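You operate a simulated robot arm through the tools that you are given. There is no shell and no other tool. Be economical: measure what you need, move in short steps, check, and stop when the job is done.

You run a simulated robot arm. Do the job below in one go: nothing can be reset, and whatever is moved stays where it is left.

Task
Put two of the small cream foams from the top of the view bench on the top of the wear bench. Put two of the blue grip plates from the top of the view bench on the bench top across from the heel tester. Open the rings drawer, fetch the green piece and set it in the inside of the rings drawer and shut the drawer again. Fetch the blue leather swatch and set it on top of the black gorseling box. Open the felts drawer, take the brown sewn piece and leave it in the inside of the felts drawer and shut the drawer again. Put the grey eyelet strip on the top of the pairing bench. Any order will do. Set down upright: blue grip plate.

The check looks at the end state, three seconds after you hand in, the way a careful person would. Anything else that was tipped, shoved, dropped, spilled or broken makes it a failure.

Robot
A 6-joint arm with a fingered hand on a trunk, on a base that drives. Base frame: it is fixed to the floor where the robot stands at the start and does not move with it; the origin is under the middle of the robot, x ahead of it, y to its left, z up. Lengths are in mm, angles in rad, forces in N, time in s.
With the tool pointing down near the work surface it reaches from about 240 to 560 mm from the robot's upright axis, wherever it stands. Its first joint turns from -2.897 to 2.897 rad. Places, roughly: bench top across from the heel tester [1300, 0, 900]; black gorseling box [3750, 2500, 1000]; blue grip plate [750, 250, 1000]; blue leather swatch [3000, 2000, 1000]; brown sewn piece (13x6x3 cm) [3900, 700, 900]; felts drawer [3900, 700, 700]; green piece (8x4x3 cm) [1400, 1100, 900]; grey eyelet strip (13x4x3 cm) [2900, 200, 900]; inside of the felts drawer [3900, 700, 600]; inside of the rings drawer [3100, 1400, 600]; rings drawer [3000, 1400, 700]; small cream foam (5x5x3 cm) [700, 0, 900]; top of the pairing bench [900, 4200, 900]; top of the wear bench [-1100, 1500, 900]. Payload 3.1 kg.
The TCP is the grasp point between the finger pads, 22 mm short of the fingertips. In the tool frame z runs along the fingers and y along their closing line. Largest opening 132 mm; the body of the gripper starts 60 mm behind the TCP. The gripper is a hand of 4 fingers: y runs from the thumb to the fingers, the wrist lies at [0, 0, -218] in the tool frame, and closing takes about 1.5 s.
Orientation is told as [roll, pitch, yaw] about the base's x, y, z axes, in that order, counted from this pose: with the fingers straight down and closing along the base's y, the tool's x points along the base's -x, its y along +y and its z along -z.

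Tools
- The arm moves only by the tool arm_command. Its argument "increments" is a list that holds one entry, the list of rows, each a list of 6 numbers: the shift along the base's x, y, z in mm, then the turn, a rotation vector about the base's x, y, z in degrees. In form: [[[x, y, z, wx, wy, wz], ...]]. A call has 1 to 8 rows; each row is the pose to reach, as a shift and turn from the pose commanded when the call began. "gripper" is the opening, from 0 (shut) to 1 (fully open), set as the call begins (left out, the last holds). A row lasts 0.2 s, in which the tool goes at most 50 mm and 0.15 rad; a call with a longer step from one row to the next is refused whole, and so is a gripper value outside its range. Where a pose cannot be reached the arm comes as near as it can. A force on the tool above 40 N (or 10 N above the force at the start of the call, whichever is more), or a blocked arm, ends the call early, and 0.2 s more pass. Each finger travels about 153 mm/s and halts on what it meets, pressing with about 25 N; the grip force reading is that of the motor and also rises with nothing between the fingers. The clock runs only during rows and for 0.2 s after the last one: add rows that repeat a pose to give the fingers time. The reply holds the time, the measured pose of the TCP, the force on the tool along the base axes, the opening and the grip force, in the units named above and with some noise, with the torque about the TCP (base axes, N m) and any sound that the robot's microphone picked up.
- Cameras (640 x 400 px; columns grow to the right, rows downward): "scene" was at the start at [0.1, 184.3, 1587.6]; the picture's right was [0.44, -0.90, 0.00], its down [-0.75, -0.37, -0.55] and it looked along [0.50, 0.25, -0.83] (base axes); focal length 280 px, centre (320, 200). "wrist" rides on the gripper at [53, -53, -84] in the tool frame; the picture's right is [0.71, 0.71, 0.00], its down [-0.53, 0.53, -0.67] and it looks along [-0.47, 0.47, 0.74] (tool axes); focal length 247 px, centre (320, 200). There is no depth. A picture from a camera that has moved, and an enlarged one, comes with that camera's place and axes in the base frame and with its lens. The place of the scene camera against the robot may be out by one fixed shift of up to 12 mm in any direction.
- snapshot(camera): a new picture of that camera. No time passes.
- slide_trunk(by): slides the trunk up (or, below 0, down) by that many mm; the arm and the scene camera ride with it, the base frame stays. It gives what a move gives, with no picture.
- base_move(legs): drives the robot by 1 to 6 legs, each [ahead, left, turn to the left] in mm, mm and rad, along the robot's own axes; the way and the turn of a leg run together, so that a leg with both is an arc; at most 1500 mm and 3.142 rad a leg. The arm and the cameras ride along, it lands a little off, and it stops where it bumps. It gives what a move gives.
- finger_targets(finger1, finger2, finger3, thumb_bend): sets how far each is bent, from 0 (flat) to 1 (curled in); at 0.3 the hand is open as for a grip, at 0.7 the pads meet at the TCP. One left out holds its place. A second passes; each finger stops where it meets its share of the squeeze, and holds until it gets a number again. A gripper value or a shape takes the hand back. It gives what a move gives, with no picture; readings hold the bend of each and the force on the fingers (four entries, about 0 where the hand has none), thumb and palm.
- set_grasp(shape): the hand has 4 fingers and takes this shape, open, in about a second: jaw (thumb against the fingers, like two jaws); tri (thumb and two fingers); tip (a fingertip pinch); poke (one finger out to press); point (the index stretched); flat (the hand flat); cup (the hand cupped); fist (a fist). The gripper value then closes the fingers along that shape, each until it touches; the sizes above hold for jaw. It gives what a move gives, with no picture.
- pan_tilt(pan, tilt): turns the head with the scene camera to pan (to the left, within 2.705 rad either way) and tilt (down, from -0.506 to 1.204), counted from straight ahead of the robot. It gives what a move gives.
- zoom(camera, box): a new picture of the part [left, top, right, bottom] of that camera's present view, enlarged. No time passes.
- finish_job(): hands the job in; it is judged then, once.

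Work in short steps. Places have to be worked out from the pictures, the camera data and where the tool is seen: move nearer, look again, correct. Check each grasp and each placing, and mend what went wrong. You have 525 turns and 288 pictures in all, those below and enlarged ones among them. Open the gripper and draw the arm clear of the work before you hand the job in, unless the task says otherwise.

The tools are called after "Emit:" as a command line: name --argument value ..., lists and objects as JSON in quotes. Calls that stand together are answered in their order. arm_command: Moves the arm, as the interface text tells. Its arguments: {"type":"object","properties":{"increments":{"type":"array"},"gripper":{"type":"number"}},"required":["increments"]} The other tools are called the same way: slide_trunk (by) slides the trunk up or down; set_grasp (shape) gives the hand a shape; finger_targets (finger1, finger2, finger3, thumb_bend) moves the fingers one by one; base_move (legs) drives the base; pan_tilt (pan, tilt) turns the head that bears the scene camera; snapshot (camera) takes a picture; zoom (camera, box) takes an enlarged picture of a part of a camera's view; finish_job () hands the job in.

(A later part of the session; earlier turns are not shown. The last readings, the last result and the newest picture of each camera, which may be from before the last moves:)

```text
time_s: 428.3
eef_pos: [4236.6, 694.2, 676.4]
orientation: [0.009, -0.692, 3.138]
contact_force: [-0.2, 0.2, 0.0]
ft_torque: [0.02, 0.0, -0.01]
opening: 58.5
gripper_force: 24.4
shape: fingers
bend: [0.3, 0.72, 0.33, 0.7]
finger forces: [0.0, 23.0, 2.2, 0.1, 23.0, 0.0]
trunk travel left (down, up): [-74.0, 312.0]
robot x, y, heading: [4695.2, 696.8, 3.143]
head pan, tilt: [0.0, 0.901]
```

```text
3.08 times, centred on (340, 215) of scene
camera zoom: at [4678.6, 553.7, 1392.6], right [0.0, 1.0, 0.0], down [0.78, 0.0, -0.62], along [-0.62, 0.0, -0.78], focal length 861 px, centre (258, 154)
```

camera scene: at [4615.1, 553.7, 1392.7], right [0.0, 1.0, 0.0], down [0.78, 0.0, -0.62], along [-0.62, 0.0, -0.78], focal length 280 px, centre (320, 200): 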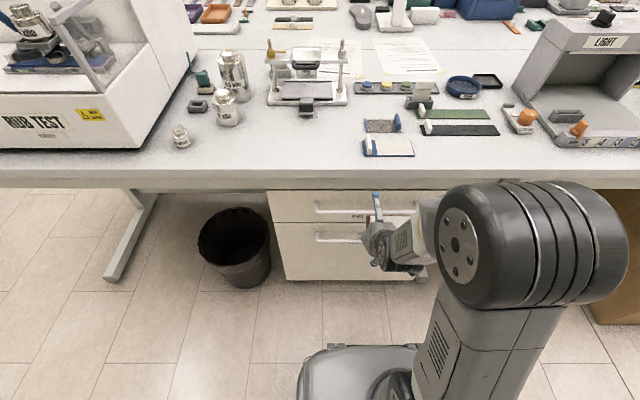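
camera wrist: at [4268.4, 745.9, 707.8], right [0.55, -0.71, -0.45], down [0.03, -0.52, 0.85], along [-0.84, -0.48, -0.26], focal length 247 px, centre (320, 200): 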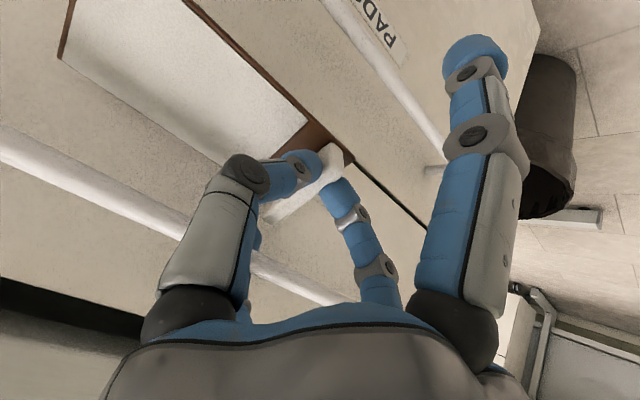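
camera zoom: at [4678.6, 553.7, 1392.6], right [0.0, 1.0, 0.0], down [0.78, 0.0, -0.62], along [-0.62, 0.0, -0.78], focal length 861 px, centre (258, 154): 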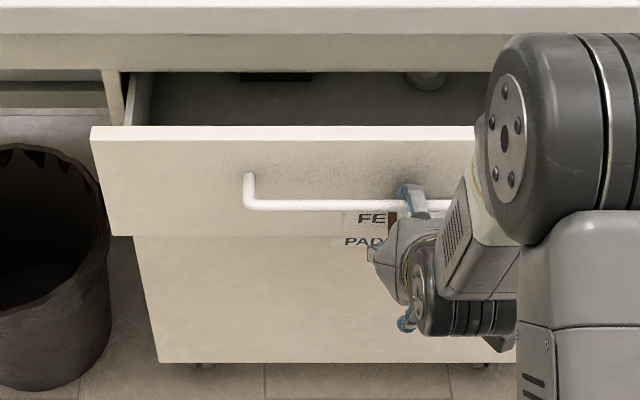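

It opens. I pull on another 250 mm.

Emit:
base_move --legs '[[-190, 0, 0], [-60, 0, 0]]'

Emit:
snapshot --camera "scene"

```text
time_s: 430.4
eef_pos: [4483.6, 695.1, 676.4]
orientation: [0.01, -0.692, 3.132]
contact_force: [0.7, 0.4, 0.4]
ft_torque: [-0.02, -0.03, -0.01]
opening: 58.3
gripper_force: 25.1
shape: fingers
bend: [0.3, 0.72, 0.33, 0.7]
finger forces: [0.0, 23.2, 2.5, 0.0, 23.2, 0.0]
trunk travel left (down, up): [-74.0, 312.0]
robot x, y, heading: [4947.0, 692.8, 3.141]
head pan, tilt: [0.0, 0.901]
```

```text
75 pictures are left
camera scene: at [4925.4, 553.0, 1392.7], right [0.0, 1.0, 0.0], down [0.78, 0.0, -0.62], along [-0.62, 0.0, -0.78], focal length 280 px, centre (320, 200)
```

scene: 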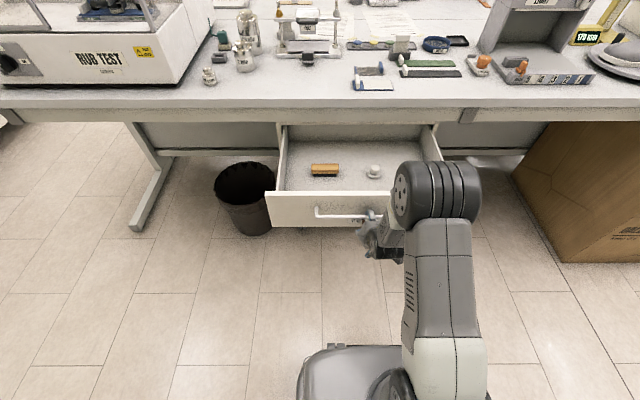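

Open again. I unhook by laying finger 3 flat, then back out horizontally and rise.

Emit:
arm_command --increments '[[[-6, 0, 0, 0, 0, 0]]]'

Emit:
finger_targets --finger3 0.0

Emit:
arm_command --increments '[[[25, 0, 0, 0, 0, 0], [60, 0, 0, 0, 0, 0], [80, 0, 30, 0, -5, 0], [80, 0, 70, 0, -12, 0], [70, 0, 110, 0, -20, 0], [60, 0, 150, 0, -27, 0], [50, 0, 190, 0, -34, 0], [40, 0, 220, 0, -39, 0]]]'

Emit:
slide_trunk --by 120

Emit:
snapshot --camera "scene"

Emit:
snapshot --camera "wrist"

```text
time_s: 430.8
eef_pos: [4478.3, 695.1, 676.3]
orientation: [0.012, -0.692, 3.131]
contact_force: [2.2, -0.2, 0.3]
ft_torque: [-0.01, 0.02, 0.0]
opening: 58.4
gripper_force: 24.8
shape: fingers
bend: [0.3, 0.72, 0.33, 0.7]
finger forces: [0.1, 23.4, 2.2, 0.0, 23.4, 0.0]
trunk travel left (down, up): [-74.0, 312.0]
robot x, y, heading: [4945.4, 696.7, 3.138]
head pan, tilt: [0.0, 0.901]
```

```text
time_s: 431.8
eef_pos: [4477.0, 694.8, 675.9]
orientation: [0.012, -0.691, 3.135]
contact_force: [0.2, -0.4, -0.4]
ft_torque: [0.0, 0.02, -0.03]
opening: 58.6
gripper_force: 23.1
shape: fingers
bend: [0.3, 0.72, 0.01, 0.7]
finger forces: [0.1, 23.2, 0.0, 0.0, 23.2, 0.0]
trunk travel left (down, up): [-74.0, 312.0]
robot x, y, heading: [4942.3, 697.6, 3.137]
head pan, tilt: [0.0, 0.901]
```

```text
time_s: 433.6
eef_pos: [4517.9, 695.0, 896.3]
orientation: [0.004, -0.011, 3.133]
contact_force: [0.9, -0.2, -0.4]
ft_torque: [0.0, 0.0, -0.01]
opening: 58.5
gripper_force: 23.2
shape: fingers
bend: [0.3, 0.72, 0.0, 0.7]
finger forces: [0.0, 22.8, 0.0, 0.1, 22.9, 0.0]
trunk travel left (down, up): [-74.0, 312.0]
robot x, y, heading: [4944.1, 695.7, 3.141]
head pan, tilt: [0.0, 0.901]
```

```text
time_s: 435.1
eef_pos: [4517.1, 695.4, 1017.3]
orientation: [0.007, -0.011, 3.133]
contact_force: [-0.4, -0.5, 0.1]
ft_torque: [-0.02, 0.01, 0.0]
opening: 58.4
gripper_force: 22.7
shape: fingers
bend: [0.3, 0.72, 0.0, 0.7]
finger forces: [0.0, 22.9, 0.0, 0.1, 22.9, 0.0]
trunk travel left (down, up): [-194.0, 192.0]
robot x, y, heading: [4944.1, 695.8, 3.136]
head pan, tilt: [0.0, 0.901]
```

```text
74 pictures are left
camera scene: at [4924.5, 553.0, 1513.4], right [0.0, 1.0, 0.0], down [0.78, 0.0, -0.62], along [-0.62, 0.0, -0.78], focal length 280 px, centre (320, 200)
```

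scene: 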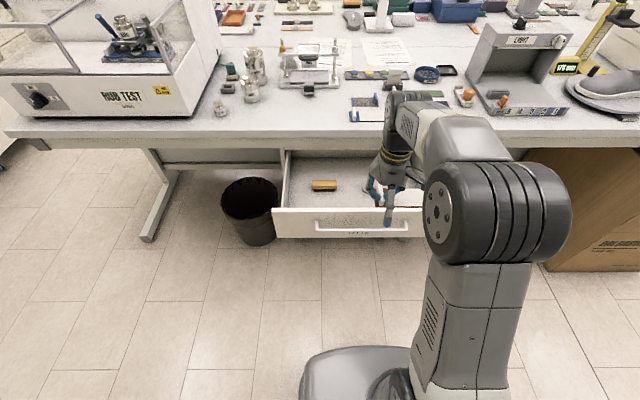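

```text
73 pictures are left
camera wrist: at [4571.6, 746.5, 1099.5], right [0.7, -0.71, 0.0], down [-0.52, -0.52, 0.68], along [-0.48, -0.47, -0.74], focal length 247 px, centre (320, 200)
```

wrist: 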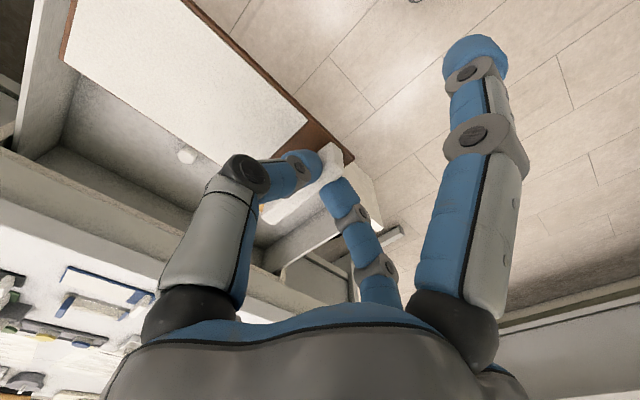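

Inside: brush ≈(4160,566), bottle ≈(4175,750); free front zone for the piece at x≈4265–4330, y≈635–765. I bend finger 1 to 0.5 to clear the front panel and move over.

Emit:
finger_targets --finger1 0.5

Emit:
base_move --legs '[[185, 55, 0]]'

Emit:
slide_trunk --by -150

Emit:
snapshot --camera "wrist"

Emit:
snapshot --camera "scene"

```text
time_s: 436.1
eef_pos: [4517.1, 694.8, 1016.5]
orientation: [0.005, -0.01, 3.134]
contact_force: [-0.3, -0.1, 0.4]
ft_torque: [0.01, 0.0, 0.01]
opening: 26.4
gripper_force: 23.0
shape: fingers
bend: [0.5, 0.72, 0.0, 0.7]
finger forces: [0.0, 22.9, 0.0, 0.0, 22.8, 0.1]
trunk travel left (down, up): [-194.0, 192.0]
robot x, y, heading: [4943.9, 694.0, 3.14]
head pan, tilt: [0.0, 0.901]
```

```text
time_s: 437.6
eef_pos: [4335.6, 641.0, 1016.0]
orientation: [0.005, -0.009, 3.133]
contact_force: [-0.1, -0.8, -1.3]
ft_torque: [0.03, -0.04, 0.01]
opening: 26.2
gripper_force: 22.3
shape: fingers
bend: [0.5, 0.72, 0.0, 0.7]
finger forces: [0.0, 22.9, 0.1, 0.0, 22.9, 0.0]
trunk travel left (down, up): [-194.0, 192.0]
robot x, y, heading: [4763.9, 645.0, 3.136]
head pan, tilt: [0.0, 0.901]
```

```text
time_s: 439.4
eef_pos: [4335.0, 641.5, 865.1]
orientation: [0.006, -0.01, 3.134]
contact_force: [1.0, 0.1, -0.7]
ft_torque: [-0.01, 0.01, -0.02]
opening: 26.2
gripper_force: 22.7
shape: fingers
bend: [0.5, 0.72, 0.0, 0.7]
finger forces: [0.0, 22.9, 0.1, 0.0, 22.9, 0.0]
trunk travel left (down, up): [-44.0, 342.0]
robot x, y, heading: [4762.8, 641.4, 3.137]
head pan, tilt: [0.0, 0.901]
```

```text
72 pictures are left
camera wrist: at [4390.6, 692.9, 948.6], right [0.7, -0.71, 0.0], down [-0.52, -0.52, 0.68], along [-0.48, -0.47, -0.74], focal length 247 px, centre (320, 200)
```

wrist: 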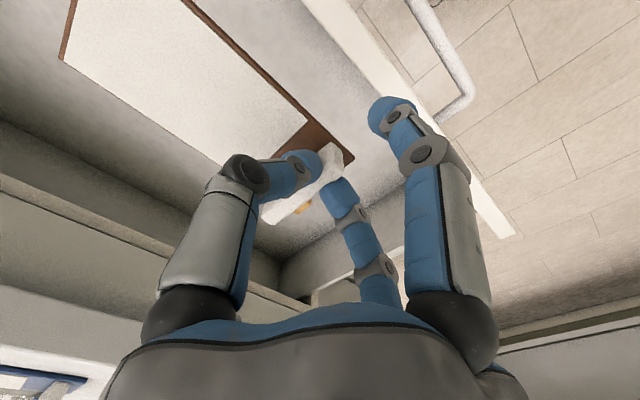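

```text
71 pictures are left
camera scene: at [4743.1, 498.7, 1362.4], right [0.01, 1.0, 0.0], down [0.78, -0.01, -0.62], along [-0.62, 0.0, -0.78], focal length 280 px, centre (320, 200)
```

scene: 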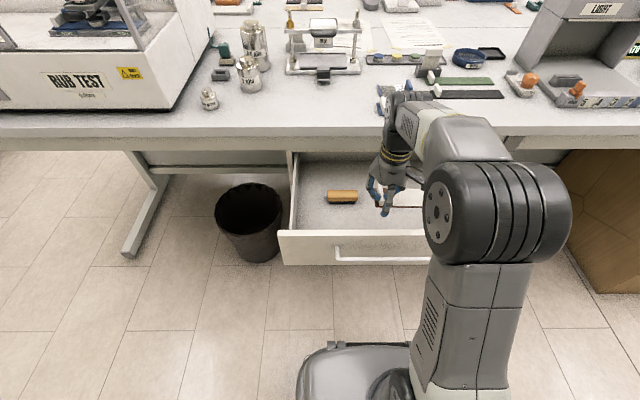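

I shift 25 mm deeper and lower toward the drawer floor.

Emit:
arm_command --increments '[[[-12, 0, -20, 0, 0, 0], [-25, 0, -50, 0, 0, 0], [-25, 0, -90, 0, 0, 0], [-25, 0, -130, 0, 0, 0], [-25, 0, -160, 0, 0, 0], [-25, 0, -170, 0, 0, 0]]]'

Emit:
snapshot --camera "wrist"

```text
time_s: 440.8
eef_pos: [4309.9, 640.6, 695.1]
orientation: [0.004, -0.01, 3.133]
contact_force: [0.3, 0.3, -0.4]
ft_torque: [-0.02, -0.02, 0.0]
opening: 26.1
gripper_force: 22.5
shape: fingers
bend: [0.5, 0.72, 0.0, 0.7]
finger forces: [0.0, 22.8, 0.0, 0.0, 23.0, 0.0]
trunk travel left (down, up): [-44.0, 342.0]
robot x, y, heading: [4762.2, 640.6, 3.139]
head pan, tilt: [0.0, 0.901]
```

```text
70 pictures are left
camera wrist: at [4365.2, 692.6, 777.5], right [0.7, -0.71, 0.0], down [-0.52, -0.52, 0.68], along [-0.48, -0.47, -0.74], focal length 247 px, centre (320, 200)
```

wrist: 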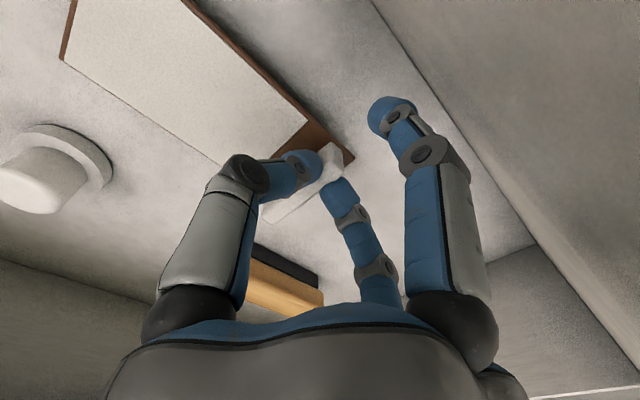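

Clear of brush and bottle. I lower the last bit.

Emit:
arm_command --increments '[[[0, 0, -6, 0, 0, 0], [0, 0, -12, 0, 0, 0], [0, 0, -18, 0, 0, 0], [0, 0, -23, 0, 0, 0]]]'

Emit:
arm_command --increments '[[[0, 0, -2, 0, 0, 0], [0, 0, -4, 0, 0, 0]]]'

```text
time_s: 441.4
eef_pos: [4306.8, 641.6, 689.3]
orientation: [0.005, -0.021, 3.136]
contact_force: [-1.8, -0.4, 7.7]
ft_torque: [0.46, -0.7, 0.05]
opening: 25.8
gripper_force: 23.0
shape: fingers
bend: [0.5, 0.72, 0.0, 0.7]
finger forces: [0.0, 22.8, 0.0, 0.1, 22.9, 0.0]
trunk travel left (down, up): [-44.0, 342.0]
robot x, y, heading: [4764.5, 641.2, 3.136]
head pan, tilt: [0.0, 0.901]
stopped in row 2: the force on the tool passed its limit at 50 N (the readings are from after the stop); the commanded pose is now the measured one
```

```text
time_s: 442.0
eef_pos: [4307.3, 641.8, 684.7]
orientation: [0.005, -0.02, 3.137]
contact_force: [-1.4, -0.1, 2.3]
ft_torque: [0.21, -0.33, 0.08]
opening: 26.4
gripper_force: 22.9
shape: fingers
bend: [0.5, 0.72, 0.0, 0.7]
finger forces: [0.0, 22.8, 0.1, 0.0, 22.9, 0.0]
trunk travel left (down, up): [-44.0, 342.0]
robot x, y, heading: [4762.4, 639.8, 3.133]
head pan, tilt: [0.0, 0.901]
```

The wrist-camera side seems to rest on the drawer's front panel (torque signature). I rise, move 35 mm deeper and lower again.

Emit:
arm_command --increments '[[[0, 0, 20, 0, 0.6, 0], [-15, 5, 30, 0, 0.6, 0], [-33, 10, 30, 0, 0.6, 0]]]'

Emit:
snapshot --camera "wrist"

Emit:
zoom --camera "scene" --box '[260, 120, 460, 270]'

```text
time_s: 442.8
eef_pos: [4274.1, 651.5, 714.1]
orientation: [0.003, -0.029, 3.138]
contact_force: [-0.9, -0.7, -0.8]
ft_torque: [-0.02, -0.02, 0.0]
opening: 26.0
gripper_force: 23.0
shape: fingers
bend: [0.5, 0.72, 0.0, 0.7]
finger forces: [0.1, 22.8, 0.0, 0.1, 22.9, 0.0]
trunk travel left (down, up): [-44.0, 342.0]
robot x, y, heading: [4763.2, 640.0, 3.134]
head pan, tilt: [0.0, 0.901]
```

```text
69 pictures are left
camera wrist: at [4331.1, 702.3, 797.0], right [0.7, -0.71, -0.02], down [-0.51, -0.52, 0.69], along [-0.5, -0.47, -0.73], focal length 247 px, centre (320, 200)
```

wrist: 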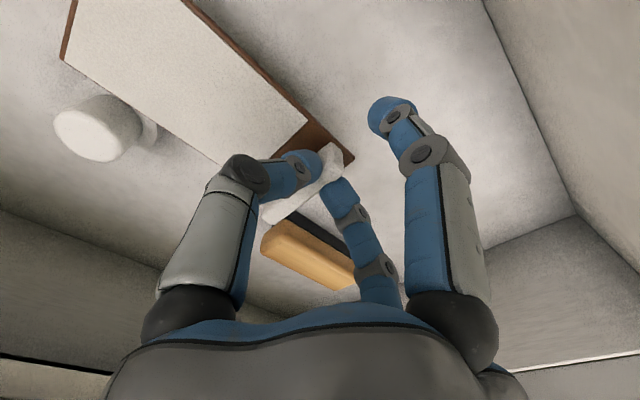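

```text
2.67 times, centred on (360, 195) of scene
camera zoom: at [4742.7, 498.7, 1362.4], right [0.01, 1.0, 0.0], down [0.78, -0.01, -0.62], along [-0.62, 0.0, -0.78], focal length 746 px, centre (213, 213)
```

zoom: 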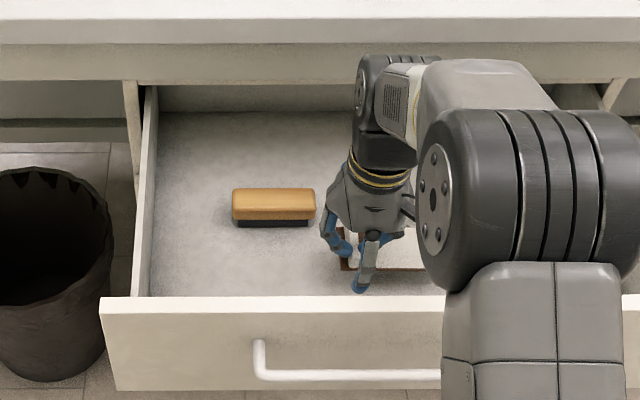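

Clear of both items. I level the tool and lower to the floor.

Emit:
arm_command --increments '[[[0, 0, -10, 0, -1.5, 0], [0, 0, -20, 0, -1.5, 0], [0, 0, -28, 0, -1.5, 0], [0, 0, -34, 0, -1.5, 0]]]'

Emit:
arm_command --increments '[[[0, 0, -3, 0, 0, 0], [0, 0, -6, 0, 0, 0]]]'

Emit:
snapshot --camera "wrist"

```text
time_s: 443.8
eef_pos: [4275.4, 650.9, 681.7]
orientation: [0.003, -0.003, 3.135]
contact_force: [0.2, 0.2, -0.5]
ft_torque: [-0.03, 0.04, 0.03]
opening: 26.0
gripper_force: 23.0
shape: fingers
bend: [0.5, 0.72, 0.0, 0.7]
finger forces: [0.1, 22.8, 0.1, 0.1, 22.7, 0.0]
trunk travel left (down, up): [-44.0, 342.0]
robot x, y, heading: [4764.0, 639.8, 3.137]
head pan, tilt: [0.0, 0.901]
```

```text
time_s: 444.4
eef_pos: [4276.4, 651.6, 676.9]
orientation: [0.003, -0.003, 3.137]
contact_force: [0.8, 0.1, -0.3]
ft_torque: [0.0, 0.02, -0.04]
opening: 25.9
gripper_force: 22.7
shape: fingers
bend: [0.5, 0.72, 0.0, 0.7]
finger forces: [0.0, 23.0, 0.0, 0.0, 22.9, 0.0]
trunk travel left (down, up): [-44.0, 342.0]
robot x, y, heading: [4763.2, 644.3, 3.132]
head pan, tilt: [0.0, 0.901]
```

```text
67 pictures are left
camera wrist: at [4329.0, 702.7, 759.1], right [0.7, -0.71, 0.0], down [-0.53, -0.52, 0.67], along [-0.48, -0.47, -0.74], focal length 247 px, centre (320, 200)
```

wrist: 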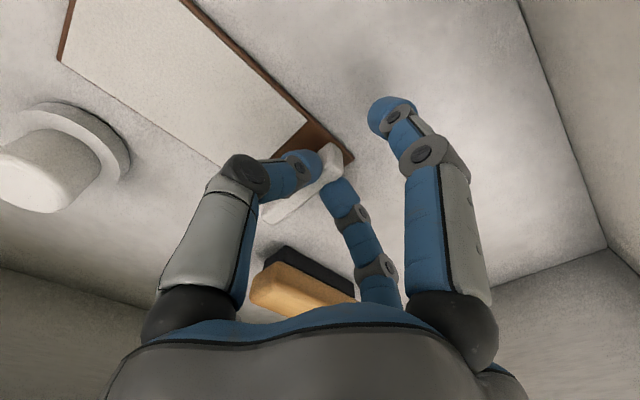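

Still just above the floor; a few more millimetres.

Emit:
arm_command --increments '[[[0, 0, -3, 0, 0, 0], [0, 0, -6, 0, 0, 0], [0, 0, -9, 0, 0, 0]]]'

```text
time_s: 445.2
eef_pos: [4275.1, 651.6, 670.6]
orientation: [0.005, -0.012, 3.136]
contact_force: [-0.9, 0.4, 33.1]
ft_torque: [0.01, 0.01, 0.02]
opening: 26.4
gripper_force: 34.5
shape: fingers
bend: [0.5, 0.73, 0.0, 0.67]
finger forces: [0.0, 34.0, 0.1, 0.1, 35.3, 0.0]
trunk travel left (down, up): [-44.0, 342.0]
robot x, y, heading: [4764.4, 637.4, 3.136]
head pan, tilt: [0.0, 0.901]
```

Firm floor contact. I raise 2 mm, open thumb and finger 2, and lift out.

Emit:
arm_command --increments '[[[0, 0, 2.5, 0, 0, 0]]]'

Emit:
finger_targets --finger2 0.45 --thumb_bend 0.45

Emit:
arm_command --increments '[[[0, 0, 20, 0, 0, 0], [0, 0, 55, 0, 0, 0], [0, 0, 95, 0, 0, 0], [0, 0, 140, 0, 0, 0], [0, 0, 180, 0, 0, 0], [0, 0, 210, 0, 0, 0]]]'

Emit:
slide_trunk --by 100

Emit:
snapshot --camera "wrist"

```text
time_s: 445.6
eef_pos: [4276.8, 650.6, 671.3]
orientation: [0.003, -0.006, 3.136]
contact_force: [-2.4, 2.8, 25.7]
ft_torque: [0.03, 0.04, 0.01]
opening: 26.1
gripper_force: 33.9
shape: fingers
bend: [0.5, 0.73, 0.0, 0.67]
finger forces: [0.1, 32.1, 0.1, 0.0, 34.1, 0.0]
trunk travel left (down, up): [-44.0, 342.0]
robot x, y, heading: [4760.7, 641.0, 3.133]
head pan, tilt: [0.0, 0.901]
```

```text
time_s: 446.6
eef_pos: [4275.5, 651.3, 669.7]
orientation: [0.004, -0.004, 3.137]
contact_force: [-0.3, 0.2, 0.0]
ft_torque: [-0.02, 0.0, 0.0]
opening: 47.1
gripper_force: 0.1
shape: fingers
bend: [0.5, 0.45, 0.0, 0.45]
finger forces: [0.1, 0.1, 0.0, 0.1, 0.0, 0.0]
trunk travel left (down, up): [-44.0, 342.0]
robot x, y, heading: [4762.8, 640.6, 3.138]
head pan, tilt: [0.0, 0.901]
```

```text
time_s: 448.0
eef_pos: [4276.2, 651.0, 878.6]
orientation: [0.004, -0.004, 3.137]
contact_force: [-0.4, 0.1, 0.3]
ft_torque: [0.04, -0.02, -0.02]
opening: 47.1
gripper_force: 0.0
shape: fingers
bend: [0.5, 0.45, 0.0, 0.45]
finger forces: [0.0, 0.1, 0.1, 0.0, 0.1, 0.0]
trunk travel left (down, up): [-44.0, 342.0]
robot x, y, heading: [4759.6, 641.8, 3.133]
head pan, tilt: [0.0, 0.901]
```

```text
time_s: 449.3
eef_pos: [4275.6, 649.9, 979.6]
orientation: [0.003, -0.003, 3.137]
contact_force: [0.1, -0.2, -0.8]
ft_torque: [-0.01, -0.05, 0.01]
opening: 46.9
gripper_force: 0.1
shape: fingers
bend: [0.5, 0.45, 0.0, 0.45]
finger forces: [0.1, 0.0, 0.0, 0.0, 0.0, 0.1]
trunk travel left (down, up): [-144.0, 242.0]
robot x, y, heading: [4763.4, 645.5, 3.133]
head pan, tilt: [0.0, 0.901]
```

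```text
66 pictures are left
camera wrist: at [4329.4, 702.1, 1063.0], right [0.7, -0.71, 0.0], down [-0.53, -0.52, 0.67], along [-0.48, -0.47, -0.74], focal length 247 px, centre (320, 200)
```

wrist: 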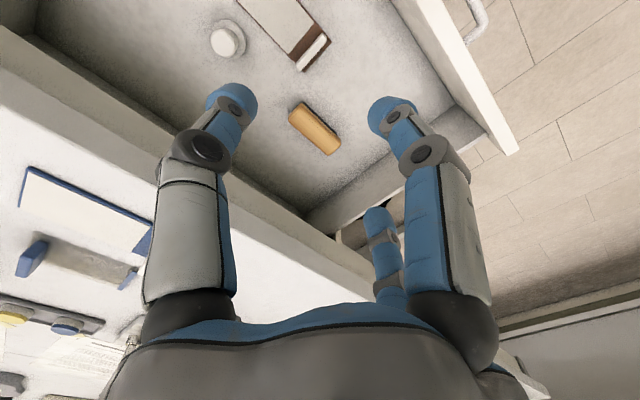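

The brown piece lies in the drawer. Now I back off to shut it as before.

Emit:
base_move --legs '[[-200, 0, 0], [0, -255, 0]]'

Emit:
set_grasp --shape "jaw"

Emit:
slide_trunk --by -70

Emit:
arm_command --increments '[[[15, 0, -20, 0, 6, 0], [30, 0, -45, 0, 12, 0], [40, 0, -70, 0, 18, 0], [45, 0, -95, 0, 24, 0], [50, 0, -125, 0, 30, 0], [55, 0, -155, 0, 35, 0], [55, 0, -190, 0, 39, 0], [55, 0, -215, 0, 39, 0]]]' --gripper 0

Emit:
snapshot --camera "scene"

```text
time_s: 452.3
eef_pos: [4474.1, 912.9, 978.7]
orientation: [0.004, -0.003, 3.133]
contact_force: [-0.6, -0.6, -0.6]
ft_torque: [-0.03, -0.01, 0.02]
opening: 47.0
gripper_force: 0.1
shape: fingers
bend: [0.5, 0.45, 0.0, 0.45]
finger forces: [0.1, 0.1, 0.0, 0.1, 0.1, 0.1]
trunk travel left (down, up): [-144.0, 242.0]
robot x, y, heading: [4962.3, 901.5, 3.136]
head pan, tilt: [0.0, 0.901]
```

```text
time_s: 453.2
eef_pos: [4473.1, 911.5, 979.0]
orientation: [0.003, -0.003, 3.133]
contact_force: [-0.3, 0.4, -0.3]
ft_torque: [-0.01, 0.03, 0.02]
opening: 132.0
gripper_force: 0.0
shape: jaw
bend: [0.3, 0.3, 0.3, 0.3]
finger forces: [0.0, 0.0, 0.1, 0.0, 0.0, 0.0]
trunk travel left (down, up): [-144.0, 242.0]
robot x, y, heading: [4962.0, 898.9, 3.128]
head pan, tilt: [0.0, 0.901]
```

```text
time_s: 454.3
eef_pos: [4474.0, 913.1, 908.6]
orientation: [0.003, -0.004, 3.133]
contact_force: [0.2, 0.1, 0.4]
ft_torque: [0.03, 0.02, 0.02]
opening: 132.0
gripper_force: 0.0
shape: jaw
bend: [0.3, 0.3, 0.3, 0.3]
finger forces: [0.0, 0.1, 0.0, 0.1, 0.0, 0.1]
trunk travel left (down, up): [-74.0, 312.0]
robot x, y, heading: [4959.1, 897.7, 3.131]
head pan, tilt: [0.0, 0.901]
```

```text
time_s: 456.1
eef_pos: [4526.8, 912.5, 692.9]
orientation: [0.01, -0.683, 3.131]
contact_force: [0.1, 0.0, -0.4]
ft_torque: [0.02, 0.01, 0.01]
opening: 0.0
gripper_force: 24.8
shape: jaw
bend: [0.7, 0.7, 0.7, 0.7]
finger forces: [0.1, 0.0, 0.0, 0.0, 0.1, 0.0]
out of reach, approached as far as the arm can: row 5
trunk travel left (down, up): [-74.0, 312.0]
robot x, y, heading: [4960.3, 900.2, 3.131]
head pan, tilt: [0.0, 0.901]
```

```text
65 pictures are left
camera scene: at [4940.1, 758.9, 1392.7], right [0.01, 1.0, 0.0], down [0.78, -0.01, -0.62], along [-0.62, 0.01, -0.78], focal length 280 px, centre (320, 200)
```

scene: 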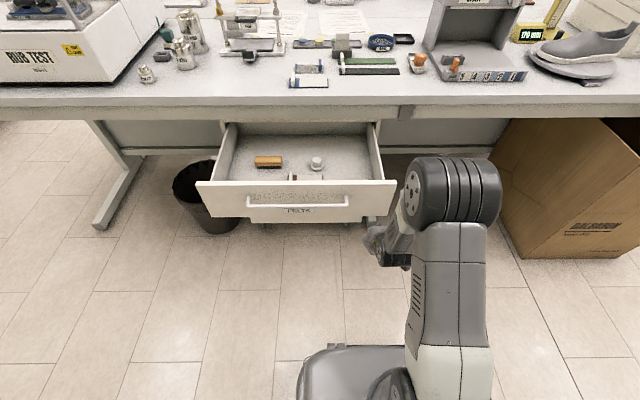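

Aligned right of the bar. I push the drawer shut.

Emit:
base_move --legs '[[335, 0, 0]]'

Emit:
arm_command --increments '[[[-15, 0, 0, 0, 0, 0], [-30, 0, 0, 0, 0, 0], [-45, 0, 0, 0, 0, 0], [-58, 0, 0, 0, 0, 0], [-68, 0, 0, 0, 0, 0], [-78, 0, 0, 0, 0, 0], [-88, 0, 0, 0, 0, 0]]]'

Emit:
snapshot --camera "scene"

```text
time_s: 458.3
eef_pos: [4199.6, 912.6, 693.7]
orientation: [0.009, -0.685, 3.136]
contact_force: [0.3, 0.4, -0.6]
ft_torque: [0.0, 0.02, 0.02]
opening: 0.0
gripper_force: 25.0
shape: jaw
bend: [0.7, 0.7, 0.7, 0.7]
finger forces: [0.0, 0.0, 0.0, 0.0, 0.0, 0.0]
trunk travel left (down, up): [-74.0, 312.0]
robot x, y, heading: [4634.4, 904.4, 3.135]
head pan, tilt: [0.0, 0.901]
```

```text
time_s: 459.9
eef_pos: [4118.2, 911.6, 694.5]
orientation: [0.01, -0.679, 3.132]
contact_force: [16.0, -0.7, 2.2]
ft_torque: [-0.01, -0.23, 0.0]
opening: 0.3
gripper_force: 25.4
shape: jaw
bend: [0.7, 0.7, 0.7, 0.7]
finger forces: [0.0, 0.0, 0.1, 0.1, 0.0, 0.1]
trunk travel left (down, up): [-74.0, 312.0]
robot x, y, heading: [4633.4, 906.7, 3.138]
head pan, tilt: [0.0, 0.901]
```

```text
64 pictures are left
camera scene: at [4617.5, 761.3, 1392.7], right [0.01, 1.0, 0.0], down [0.78, 0.0, -0.62], along [-0.62, 0.0, -0.78], focal length 280 px, centre (320, 200)
```

scene: 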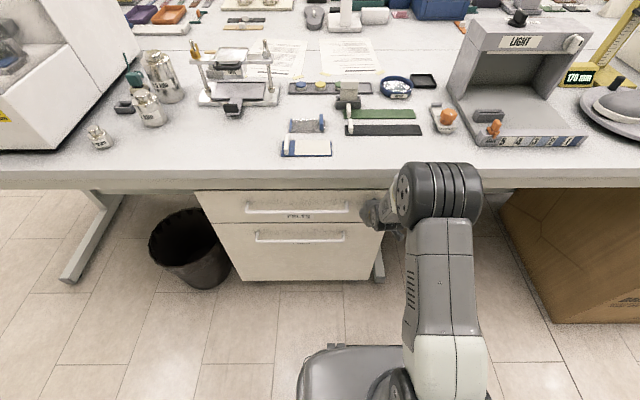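

Looks shut; I press a little more to be sure, then retreat.

Emit:
arm_command --increments '[[[-6, 0, 0, 0, 0, 0], [-12, 0, 0, 0, 0, 0]]]'

Emit:
arm_command --increments '[[[30, 0, 0, 0, 0, 0], [70, 0, 10, 0, 0, 0], [110, 0, 30, 0, -6, 0], [140, 0, 60, 0, -12, 0], [150, 0, 90, 0, -18, 0], [150, 0, 120, 0, -24, 0], [150, 0, 150, 0, -31, 0], [150, 0, 180, 0, -38, 0]]]'

Emit:
slide_trunk --by 200

Emit:
set_grasp --shape "tip"

Emit:
snapshot --camera "scene"

```text
time_s: 460.3
eef_pos: [4116.3, 911.7, 689.7]
orientation: [0.01, -0.661, 3.134]
contact_force: [16.2, -0.2, 1.1]
ft_torque: [0.01, -0.24, 0.01]
opening: 0.0
gripper_force: 25.1
shape: jaw
bend: [0.7, 0.7, 0.7, 0.7]
finger forces: [0.0, 0.1, 0.1, 0.1, 0.0, 0.0]
trunk travel left (down, up): [-74.0, 312.0]
robot x, y, heading: [4636.1, 900.8, 3.137]
head pan, tilt: [0.0, 0.901]
stopped in row 2: the force on the tool passed its limit at 47 N (the readings are from after the stop); the commanded pose is now the measured one
```

```text
time_s: 462.1
eef_pos: [4260.5, 911.6, 869.1]
orientation: [0.006, -0.007, 3.136]
contact_force: [-0.5, -0.6, 0.0]
ft_torque: [0.0, 0.0, 0.02]
opening: 0.0
gripper_force: 25.0
shape: jaw
bend: [0.7, 0.7, 0.7, 0.7]
finger forces: [0.0, 0.1, 0.0, 0.0, 0.0, 0.0]
trunk travel left (down, up): [-74.0, 312.0]
robot x, y, heading: [4633.9, 902.4, 3.137]
head pan, tilt: [0.0, 0.901]
```

```text
time_s: 464.3
eef_pos: [4262.3, 911.0, 1068.4]
orientation: [0.006, -0.006, 3.137]
contact_force: [0.5, -0.5, 0.2]
ft_torque: [0.0, 0.0, 0.0]
opening: 0.2
gripper_force: 25.0
shape: jaw
bend: [0.7, 0.7, 0.7, 0.7]
finger forces: [0.0, 0.0, 0.0, 0.1, 0.0, 0.0]
trunk travel left (down, up): [-274.0, 112.0]
robot x, y, heading: [4637.6, 904.2, 3.139]
head pan, tilt: [0.0, 0.901]
```

```text
time_s: 465.2
eef_pos: [4261.0, 911.5, 1068.7]
orientation: [0.005, -0.006, 3.137]
contact_force: [0.2, -0.2, 0.6]
ft_torque: [-0.02, 0.0, 0.02]
opening: 132.0
gripper_force: 0.1
shape: tip
bend: [0.11, 0.3, 0.11, 0.3]
finger forces: [0.0, 0.0, 0.1, 0.1, 0.1, 0.1]
trunk travel left (down, up): [-274.0, 112.0]
robot x, y, heading: [4633.7, 903.1, 3.133]
head pan, tilt: [0.0, 0.901]
```

```text
63 pictures are left
camera scene: at [4615.4, 761.3, 1592.6], right [0.01, 1.0, 0.0], down [0.78, 0.0, -0.62], along [-0.62, 0.0, -0.78], focal length 280 px, centre (320, 200)
```

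scene: 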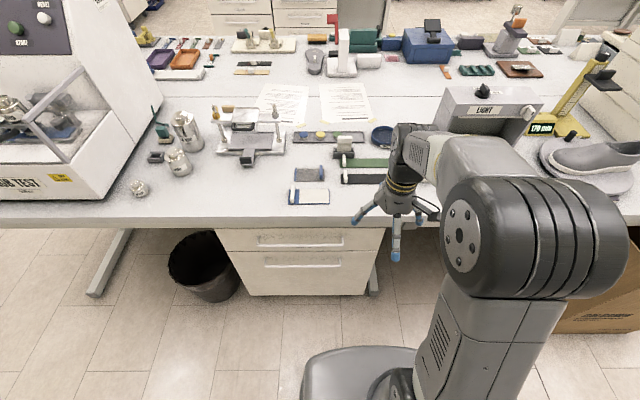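

Felts drawer is shut. Next the grey eyelet strip near (2900,200) on the near side. I drive round the right end of bench 2; first to y≈-300 for a look.

Emit:
base_move --legs '[[-150, 0, 0], [0, 1200, 0]]'

Emit:
pan_tilt --pan 0.6 --tilt 0.5

Emit:
snapshot --camera "scene"

```text
time_s: 472.2
eef_pos: [4408.5, -281.6, 1069.6]
orientation: [0.005, -0.006, -3.14]
contact_force: [0.3, -0.4, -0.2]
ft_torque: [0.01, -0.01, -0.01]
opening: 132.1
gripper_force: 0.1
shape: tip
bend: [0.11, 0.3, 0.11, 0.3]
finger forces: [0.0, 0.0, 0.0, 0.1, 0.0, 0.1]
trunk travel left (down, up): [-274.0, 112.0]
robot x, y, heading: [4784.3, -285.6, -3.137]
head pan, tilt: [0.0, 0.901]
```

```text
time_s: 473.2
eef_pos: [4408.4, -280.9, 1069.0]
orientation: [0.006, -0.008, -3.139]
contact_force: [0.3, -0.1, 0.3]
ft_torque: [-0.02, -0.03, -0.01]
opening: 132.1
gripper_force: 0.0
shape: tip
bend: [0.11, 0.3, 0.11, 0.3]
finger forces: [0.0, 0.0, 0.0, 0.0, 0.0, 0.1]
trunk travel left (down, up): [-274.0, 112.0]
robot x, y, heading: [4778.9, -286.8, -3.142]
head pan, tilt: [0.6, 0.499]
```

```text
62 pictures are left
camera scene: at [4764.1, -480.6, 1626.4], right [-0.57, 0.82, 0.0], down [0.4, 0.27, -0.88], along [-0.72, -0.5, -0.48], focal length 280 px, centre (320, 200)
```

scene: 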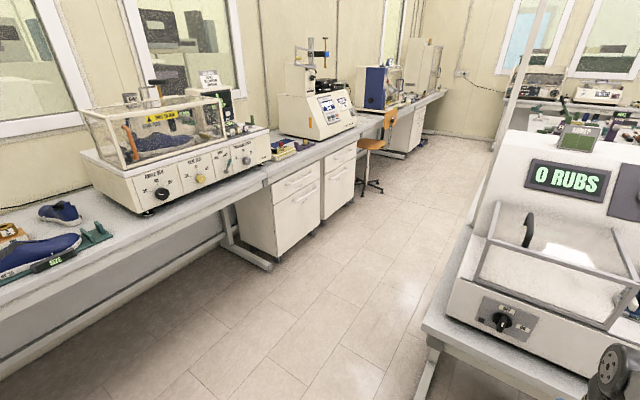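

The gap between the bench end (y≈-545) and wall bench (y≈-1560) is wide enough. I go through its middle.

Emit:
base_move --legs '[[0, 765, 0], [1400, 0, 0]]'

Emit:
base_move --legs '[[1080, 0, 0]]'

```text
time_s: 484.0
eef_pos: [3008.1, -1041.5, 1069.9]
orientation: [0.004, -0.006, 3.129]
contact_force: [0.9, 0.8, -0.2]
ft_torque: [-0.03, 0.03, 0.01]
opening: 131.8
gripper_force: 0.0
shape: tip
bend: [0.11, 0.3, 0.11, 0.3]
finger forces: [0.1, 0.1, 0.0, 0.1, 0.0, 0.0]
trunk travel left (down, up): [-274.0, 112.0]
robot x, y, heading: [3379.4, -1054.3, 3.129]
head pan, tilt: [0.6, 0.499]
```

```text
time_s: 489.5
eef_pos: [1933.2, -1005.3, 1068.6]
orientation: [0.006, -0.009, 3.102]
contact_force: [0.1, -1.0, 0.5]
ft_torque: [0.02, -0.05, 0.03]
opening: 131.9
gripper_force: 0.0
shape: tip
bend: [0.11, 0.3, 0.11, 0.3]
finger forces: [0.0, 0.1, 0.1, 0.0, 0.0, 0.0]
trunk travel left (down, up): [-274.0, 112.0]
robot x, y, heading: [2305.4, -1024.6, 3.102]
head pan, tilt: [0.6, 0.499]
```

I turn to face +x and slide left to y≈190.

Emit:
base_move --legs '[[0, 0, -3.1], [0, 1220, 0]]'

Emit:
pan_tilt --pan 0.0 --tilt 0.75

Emit:
snapshot --camera "scene"

Emit:
zoom --camera "scene" --box '[250, 100, 490, 260]'

```text
time_s: 503.1
eef_pos: [2739.8, 179.3, 1069.5]
orientation: [0.006, -0.007, -0.06]
contact_force: [-0.4, -0.3, 0.7]
ft_torque: [-0.01, 0.04, -0.01]
opening: 132.3
gripper_force: 0.1
shape: tip
bend: [0.11, 0.3, 0.11, 0.3]
finger forces: [0.0, 0.1, 0.0, 0.0, 0.0, 0.0]
trunk travel left (down, up): [-274.0, 112.0]
robot x, y, heading: [2367.7, 205.0, -0.059]
head pan, tilt: [0.6, 0.499]
```

```text
time_s: 504.1
eef_pos: [2739.6, 179.8, 1068.9]
orientation: [0.004, -0.006, -0.059]
contact_force: [0.0, -0.2, 0.4]
ft_torque: [-0.02, -0.01, 0.01]
opening: 131.9
gripper_force: 0.0
shape: tip
bend: [0.11, 0.3, 0.11, 0.3]
finger forces: [0.1, 0.0, 0.0, 0.1, 0.0, 0.1]
trunk travel left (down, up): [-274.0, 112.0]
robot x, y, heading: [2365.8, 205.8, -0.064]
head pan, tilt: [0.0, 0.75]
```

```text
61 pictures are left
camera scene: at [2395.8, 358.7, 1604.5], right [-0.06, -1.0, 0.0], down [-0.68, 0.04, -0.73], along [0.73, -0.04, -0.68], focal length 280 px, centre (320, 200)
```

scene: 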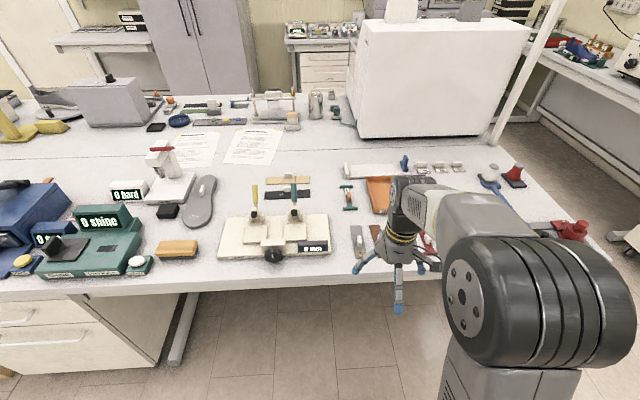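

```text
2.50 times, centred on (370, 180) of scene
camera zoom: at [2395.8, 358.7, 1604.5], right [-0.06, -1.0, 0.0], down [-0.68, 0.04, -0.73], along [0.73, -0.04, -0.68], focal length 699 px, centre (195, 250)
```

zoom: 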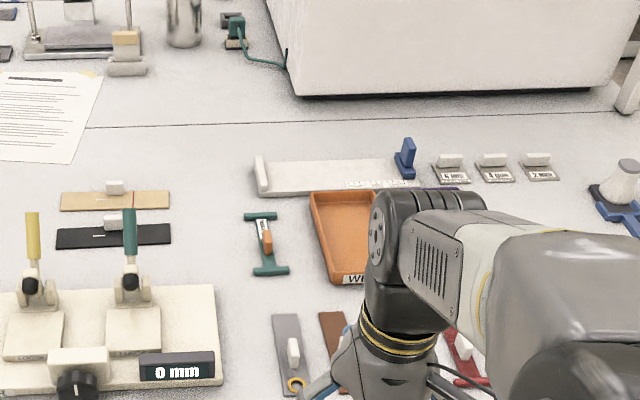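

The grey eyelet strip with its tab is at about (2938,207). I straighten and drive 90 mm closer for a wrist view.

Emit:
base_move --legs '[[90, 10, 0.06]]'

Emit:
snapshot --camera "wrist"

Emit:
zoom --camera "scene" --box '[300, 190, 420, 280]'

```text
time_s: 505.2
eef_pos: [2831.7, 210.3, 1068.0]
orientation: [0.004, -0.007, 0.004]
contact_force: [0.0, -0.6, 0.5]
ft_torque: [-0.03, 0.03, 0.0]
opening: 131.9
gripper_force: 0.0
shape: tip
bend: [0.11, 0.3, 0.11, 0.3]
finger forces: [0.0, 0.0, 0.0, 0.0, 0.1, 0.0]
trunk travel left (down, up): [-274.0, 112.0]
robot x, y, heading: [2456.4, 217.2, -0.001]
head pan, tilt: [0.0, 0.75]
```

```text
59 pictures are left
camera wrist: at [2778.3, 154.2, 1152.0], right [-0.71, 0.71, 0.0], down [0.52, 0.52, 0.67], along [0.48, 0.48, -0.74], focal length 247 px, centre (320, 200)
```

wrist: 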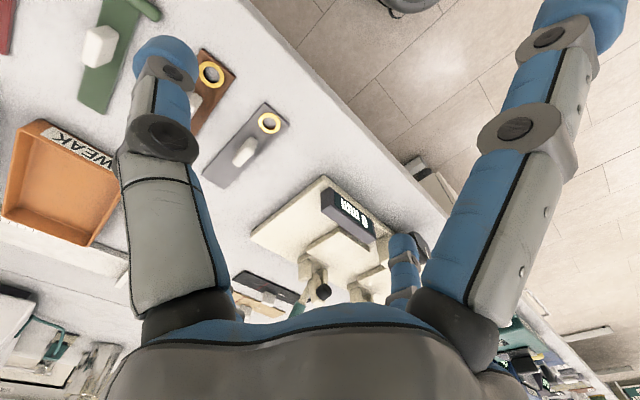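

```text
4.44 times, centred on (360, 235) of scene
camera zoom: at [2478.2, 368.0, 1604.5], right [0.0, -1.0, 0.0], down [-0.68, 0.0, -0.73], along [0.73, 0.0, -0.68], focal length 1243 px, centre (142, 44)
```

zoom: 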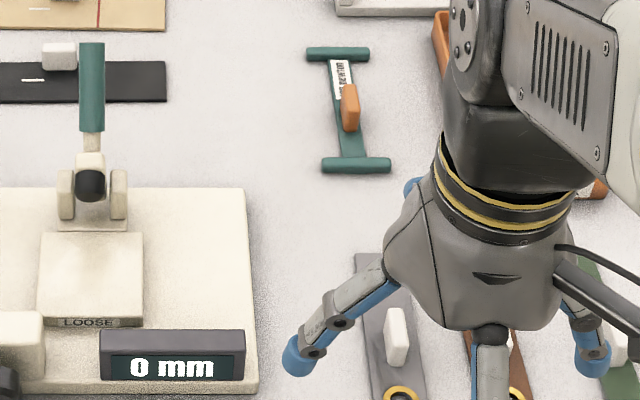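

Tab ≈(2937,200), strip yaw ≈3°. I move above it at z≈985.

Emit:
arm_command --increments '[[[35, -3, -15, 0, 0, 1], [70, -6, -40, 0, 0, 3], [105, -10, -65, 0, 0, 3], [105, -10, -83, 0, 0, 3], [105, -10, -83, 0, 0, 3]]]' --gripper 0.4

Emit:
snapshot --camera "wrist"

```text
time_s: 506.4
eef_pos: [2937.4, 199.4, 984.5]
orientation: [0.007, -0.008, 0.054]
contact_force: [0.8, 0.7, -0.2]
ft_torque: [0.02, 0.01, 0.01]
opening: 53.2
gripper_force: 0.0
shape: tip
bend: [0.11, 0.41, 0.11, 0.7]
finger forces: [0.1, 0.1, 0.1, 0.0, 0.0, 0.0]
trunk travel left (down, up): [-274.0, 112.0]
robot x, y, heading: [2456.3, 217.1, 0.001]
head pan, tilt: [0.0, 0.75]
```

```text
57 pictures are left
camera wrist: at [2885.8, 141.2, 1067.6], right [-0.74, 0.67, 0.0], down [0.49, 0.55, 0.68], along [0.45, 0.5, -0.74], focal length 247 px, centre (320, 200)
```

wrist: 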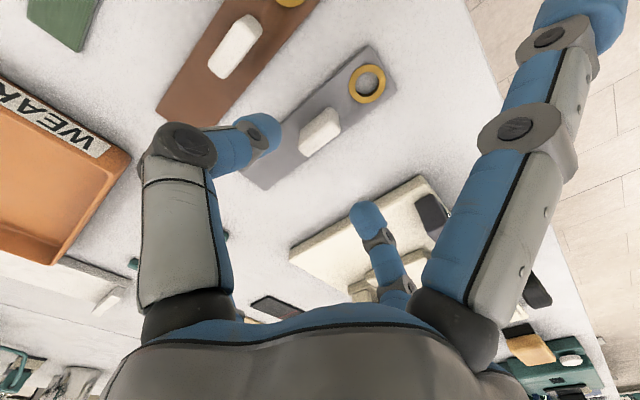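

Aligned to within 3 mm. I lower and close.

Emit:
arm_command --increments '[[[-1, -2.5, -20, 0, 0, 0], [-1, -2.5, -38, 0, 0, 0], [-1, -2.5, -48, 0, 0, 0], [-1, -2.5, -48, 0, 0, 0]]]'

Emit:
arm_command --increments '[[[0, 0, 0, 0, 0, 0], [0, 0, 0, 0, 0, 0], [0, 0, 0, 0, 0, 0], [0, 0, 0, 0, 0, 0]]]' --gripper 0

Emit:
arm_command --increments '[[[0, 0, 15, 0, 0, 0], [0, 0, 40, 0, 0, 0], [0, 0, 80, 0, 0, 0], [-20, 0, 120, 0, 0, 0], [-55, 0, 150, 0, 0, 0], [-95, 0, 170, 0, 0, 0], [-130, 0, 180, 0, 0, 0]]]'

Emit:
snapshot --camera "wrist"

```text
time_s: 507.4
eef_pos: [2935.6, 196.3, 935.3]
orientation: [0.005, -0.005, 0.052]
contact_force: [0.1, -0.8, -0.6]
ft_torque: [0.0, -0.03, -0.02]
opening: 53.3
gripper_force: 0.0
shape: tip
bend: [0.11, 0.41, 0.11, 0.7]
finger forces: [0.0, 0.1, 0.0, 0.1, 0.0, 0.1]
trunk travel left (down, up): [-274.0, 112.0]
robot x, y, heading: [2456.8, 212.7, 0.002]
head pan, tilt: [0.0, 0.75]
```

```text
time_s: 508.4
eef_pos: [2933.6, 197.1, 937.0]
orientation: [0.005, -0.007, 0.054]
contact_force: [1.0, 1.1, -0.5]
ft_torque: [0.03, 0.02, -0.02]
opening: 4.6
gripper_force: 25.3
shape: tip
bend: [0.26, 0.72, 0.26, 0.7]
finger forces: [0.0, 22.5, 0.0, 0.0, 22.5, 0.1]
trunk travel left (down, up): [-274.0, 112.0]
robot x, y, heading: [2458.1, 215.1, 0.001]
head pan, tilt: [0.0, 0.75]
```

```text
time_s: 510.0
eef_pos: [2804.0, 196.6, 1117.7]
orientation: [0.006, -0.008, 0.054]
contact_force: [0.8, 0.8, -0.6]
ft_torque: [0.02, 0.03, 0.02]
opening: 4.8
gripper_force: 24.9
shape: tip
bend: [0.27, 0.72, 0.27, 0.7]
finger forces: [0.0, 22.5, 0.1, 0.0, 22.4, 0.0]
trunk travel left (down, up): [-274.0, 112.0]
robot x, y, heading: [2458.1, 213.3, 0.004]
head pan, tilt: [0.0, 0.75]
```

```text
56 pictures are left
camera wrist: at [2752.8, 138.0, 1201.8], right [-0.74, 0.67, 0.0], down [0.49, 0.55, 0.68], along [0.45, 0.5, -0.74], focal length 247 px, centre (320, 200)
```

wrist: 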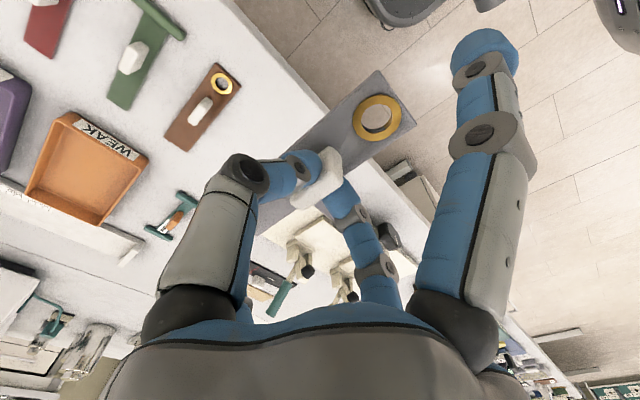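

Held (22.5 N). I back into the aisle, drive left past both benches and look toward the pairing bench.

Emit:
base_move --legs '[[-230, 0, 0], [0, 1450, 0], [0, 1300, 0]]'

Emit:
pan_tilt --pan 2.3 --tilt 0.4

Emit:
snapshot --camera "scene"

```text
time_s: 524.6
eef_pos: [2608.6, 2936.2, 1119.4]
orientation: [0.006, -0.007, 0.034]
contact_force: [0.3, 1.0, 0.0]
ft_torque: [0.02, 0.01, -0.03]
opening: 5.0
gripper_force: 25.1
shape: tip
bend: [0.27, 0.72, 0.27, 0.7]
finger forces: [0.0, 22.4, 0.1, 0.0, 22.5, 0.0]
trunk travel left (down, up): [-274.0, 112.0]
robot x, y, heading: [2260.7, 2960.0, -0.014]
head pan, tilt: [0.0, 0.75]
```

```text
time_s: 526.8
eef_pos: [2609.1, 2934.7, 1118.4]
orientation: [0.004, -0.008, 0.032]
contact_force: [-0.8, 1.1, -0.1]
ft_torque: [-0.01, -0.04, -0.02]
opening: 4.8
gripper_force: 25.0
shape: tip
bend: [0.27, 0.72, 0.27, 0.7]
finger forces: [0.0, 22.5, 0.1, 0.0, 22.5, 0.0]
trunk travel left (down, up): [-274.0, 112.0]
robot x, y, heading: [2259.9, 2959.3, -0.019]
head pan, tilt: [2.3, 0.4]
```

```text
55 pictures are left
camera scene: at [2139.2, 3185.5, 1635.6], right [0.76, 0.65, 0.0], down [0.25, -0.3, -0.92], along [-0.6, 0.7, -0.39], focal length 280 px, centre (320, 200)
```

scene: 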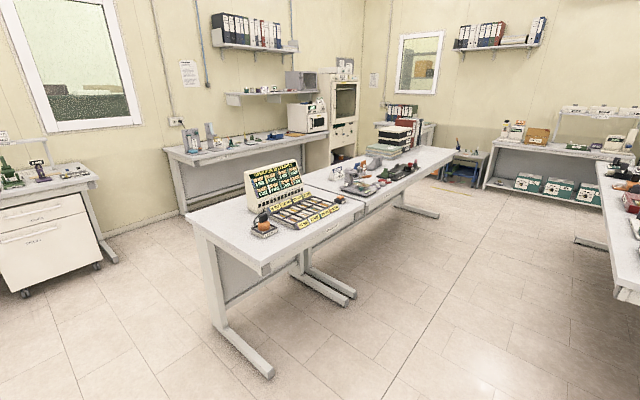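

The pairing bench is the first half of the centre table: x 560–1330, y 3790–4660, with a free corner near (1200,3885). I drive there and face -x.

Emit:
base_move --legs '[[0, 0, 0.015], [0, 925, 0], [0, 0, 3.14], [520, 0, 0]]'

Emit:
pan_tilt --pan 0.0 --tilt 0.75

Emit:
snapshot --camera "scene"

```text
time_s: 541.8
eef_pos: [1403.6, 3914.8, 1117.2]
orientation: [0.005, -0.006, -3.106]
contact_force: [-0.1, -0.8, -0.4]
ft_torque: [-0.02, -0.04, 0.02]
opening: 4.8
gripper_force: 25.2
shape: tip
bend: [0.27, 0.72, 0.27, 0.7]
finger forces: [0.0, 22.5, 0.1, 0.1, 22.5, 0.0]
trunk travel left (down, up): [-274.0, 112.0]
robot x, y, heading: [1755.4, 3888.1, 3.12]
head pan, tilt: [2.3, 0.4]
```

```text
time_s: 544.0
eef_pos: [1404.4, 3914.7, 1117.5]
orientation: [0.006, -0.005, -3.108]
contact_force: [0.1, 0.8, -0.6]
ft_torque: [0.01, -0.01, -0.01]
opening: 4.9
gripper_force: 24.8
shape: tip
bend: [0.27, 0.72, 0.27, 0.7]
finger forces: [0.0, 22.5, 0.1, 0.0, 22.5, 0.0]
trunk travel left (down, up): [-274.0, 112.0]
robot x, y, heading: [1750.8, 3886.7, 3.126]
head pan, tilt: [0.0, 0.75]
```

```text
54 pictures are left
camera scene: at [1723.7, 3747.5, 1604.5], right [0.02, 1.0, 0.0], down [0.68, -0.01, -0.73], along [-0.73, 0.01, -0.68], focal length 280 px, centre (320, 200)
```

scene: 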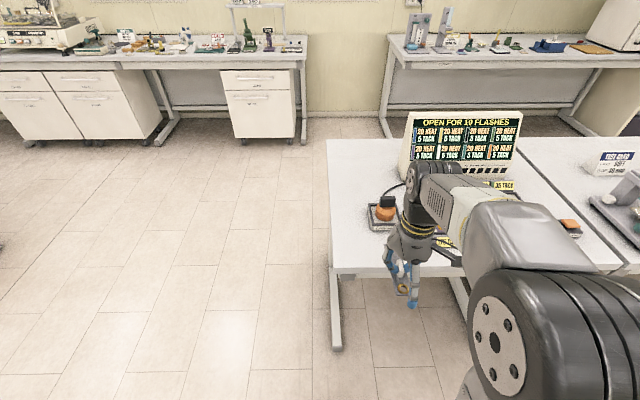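

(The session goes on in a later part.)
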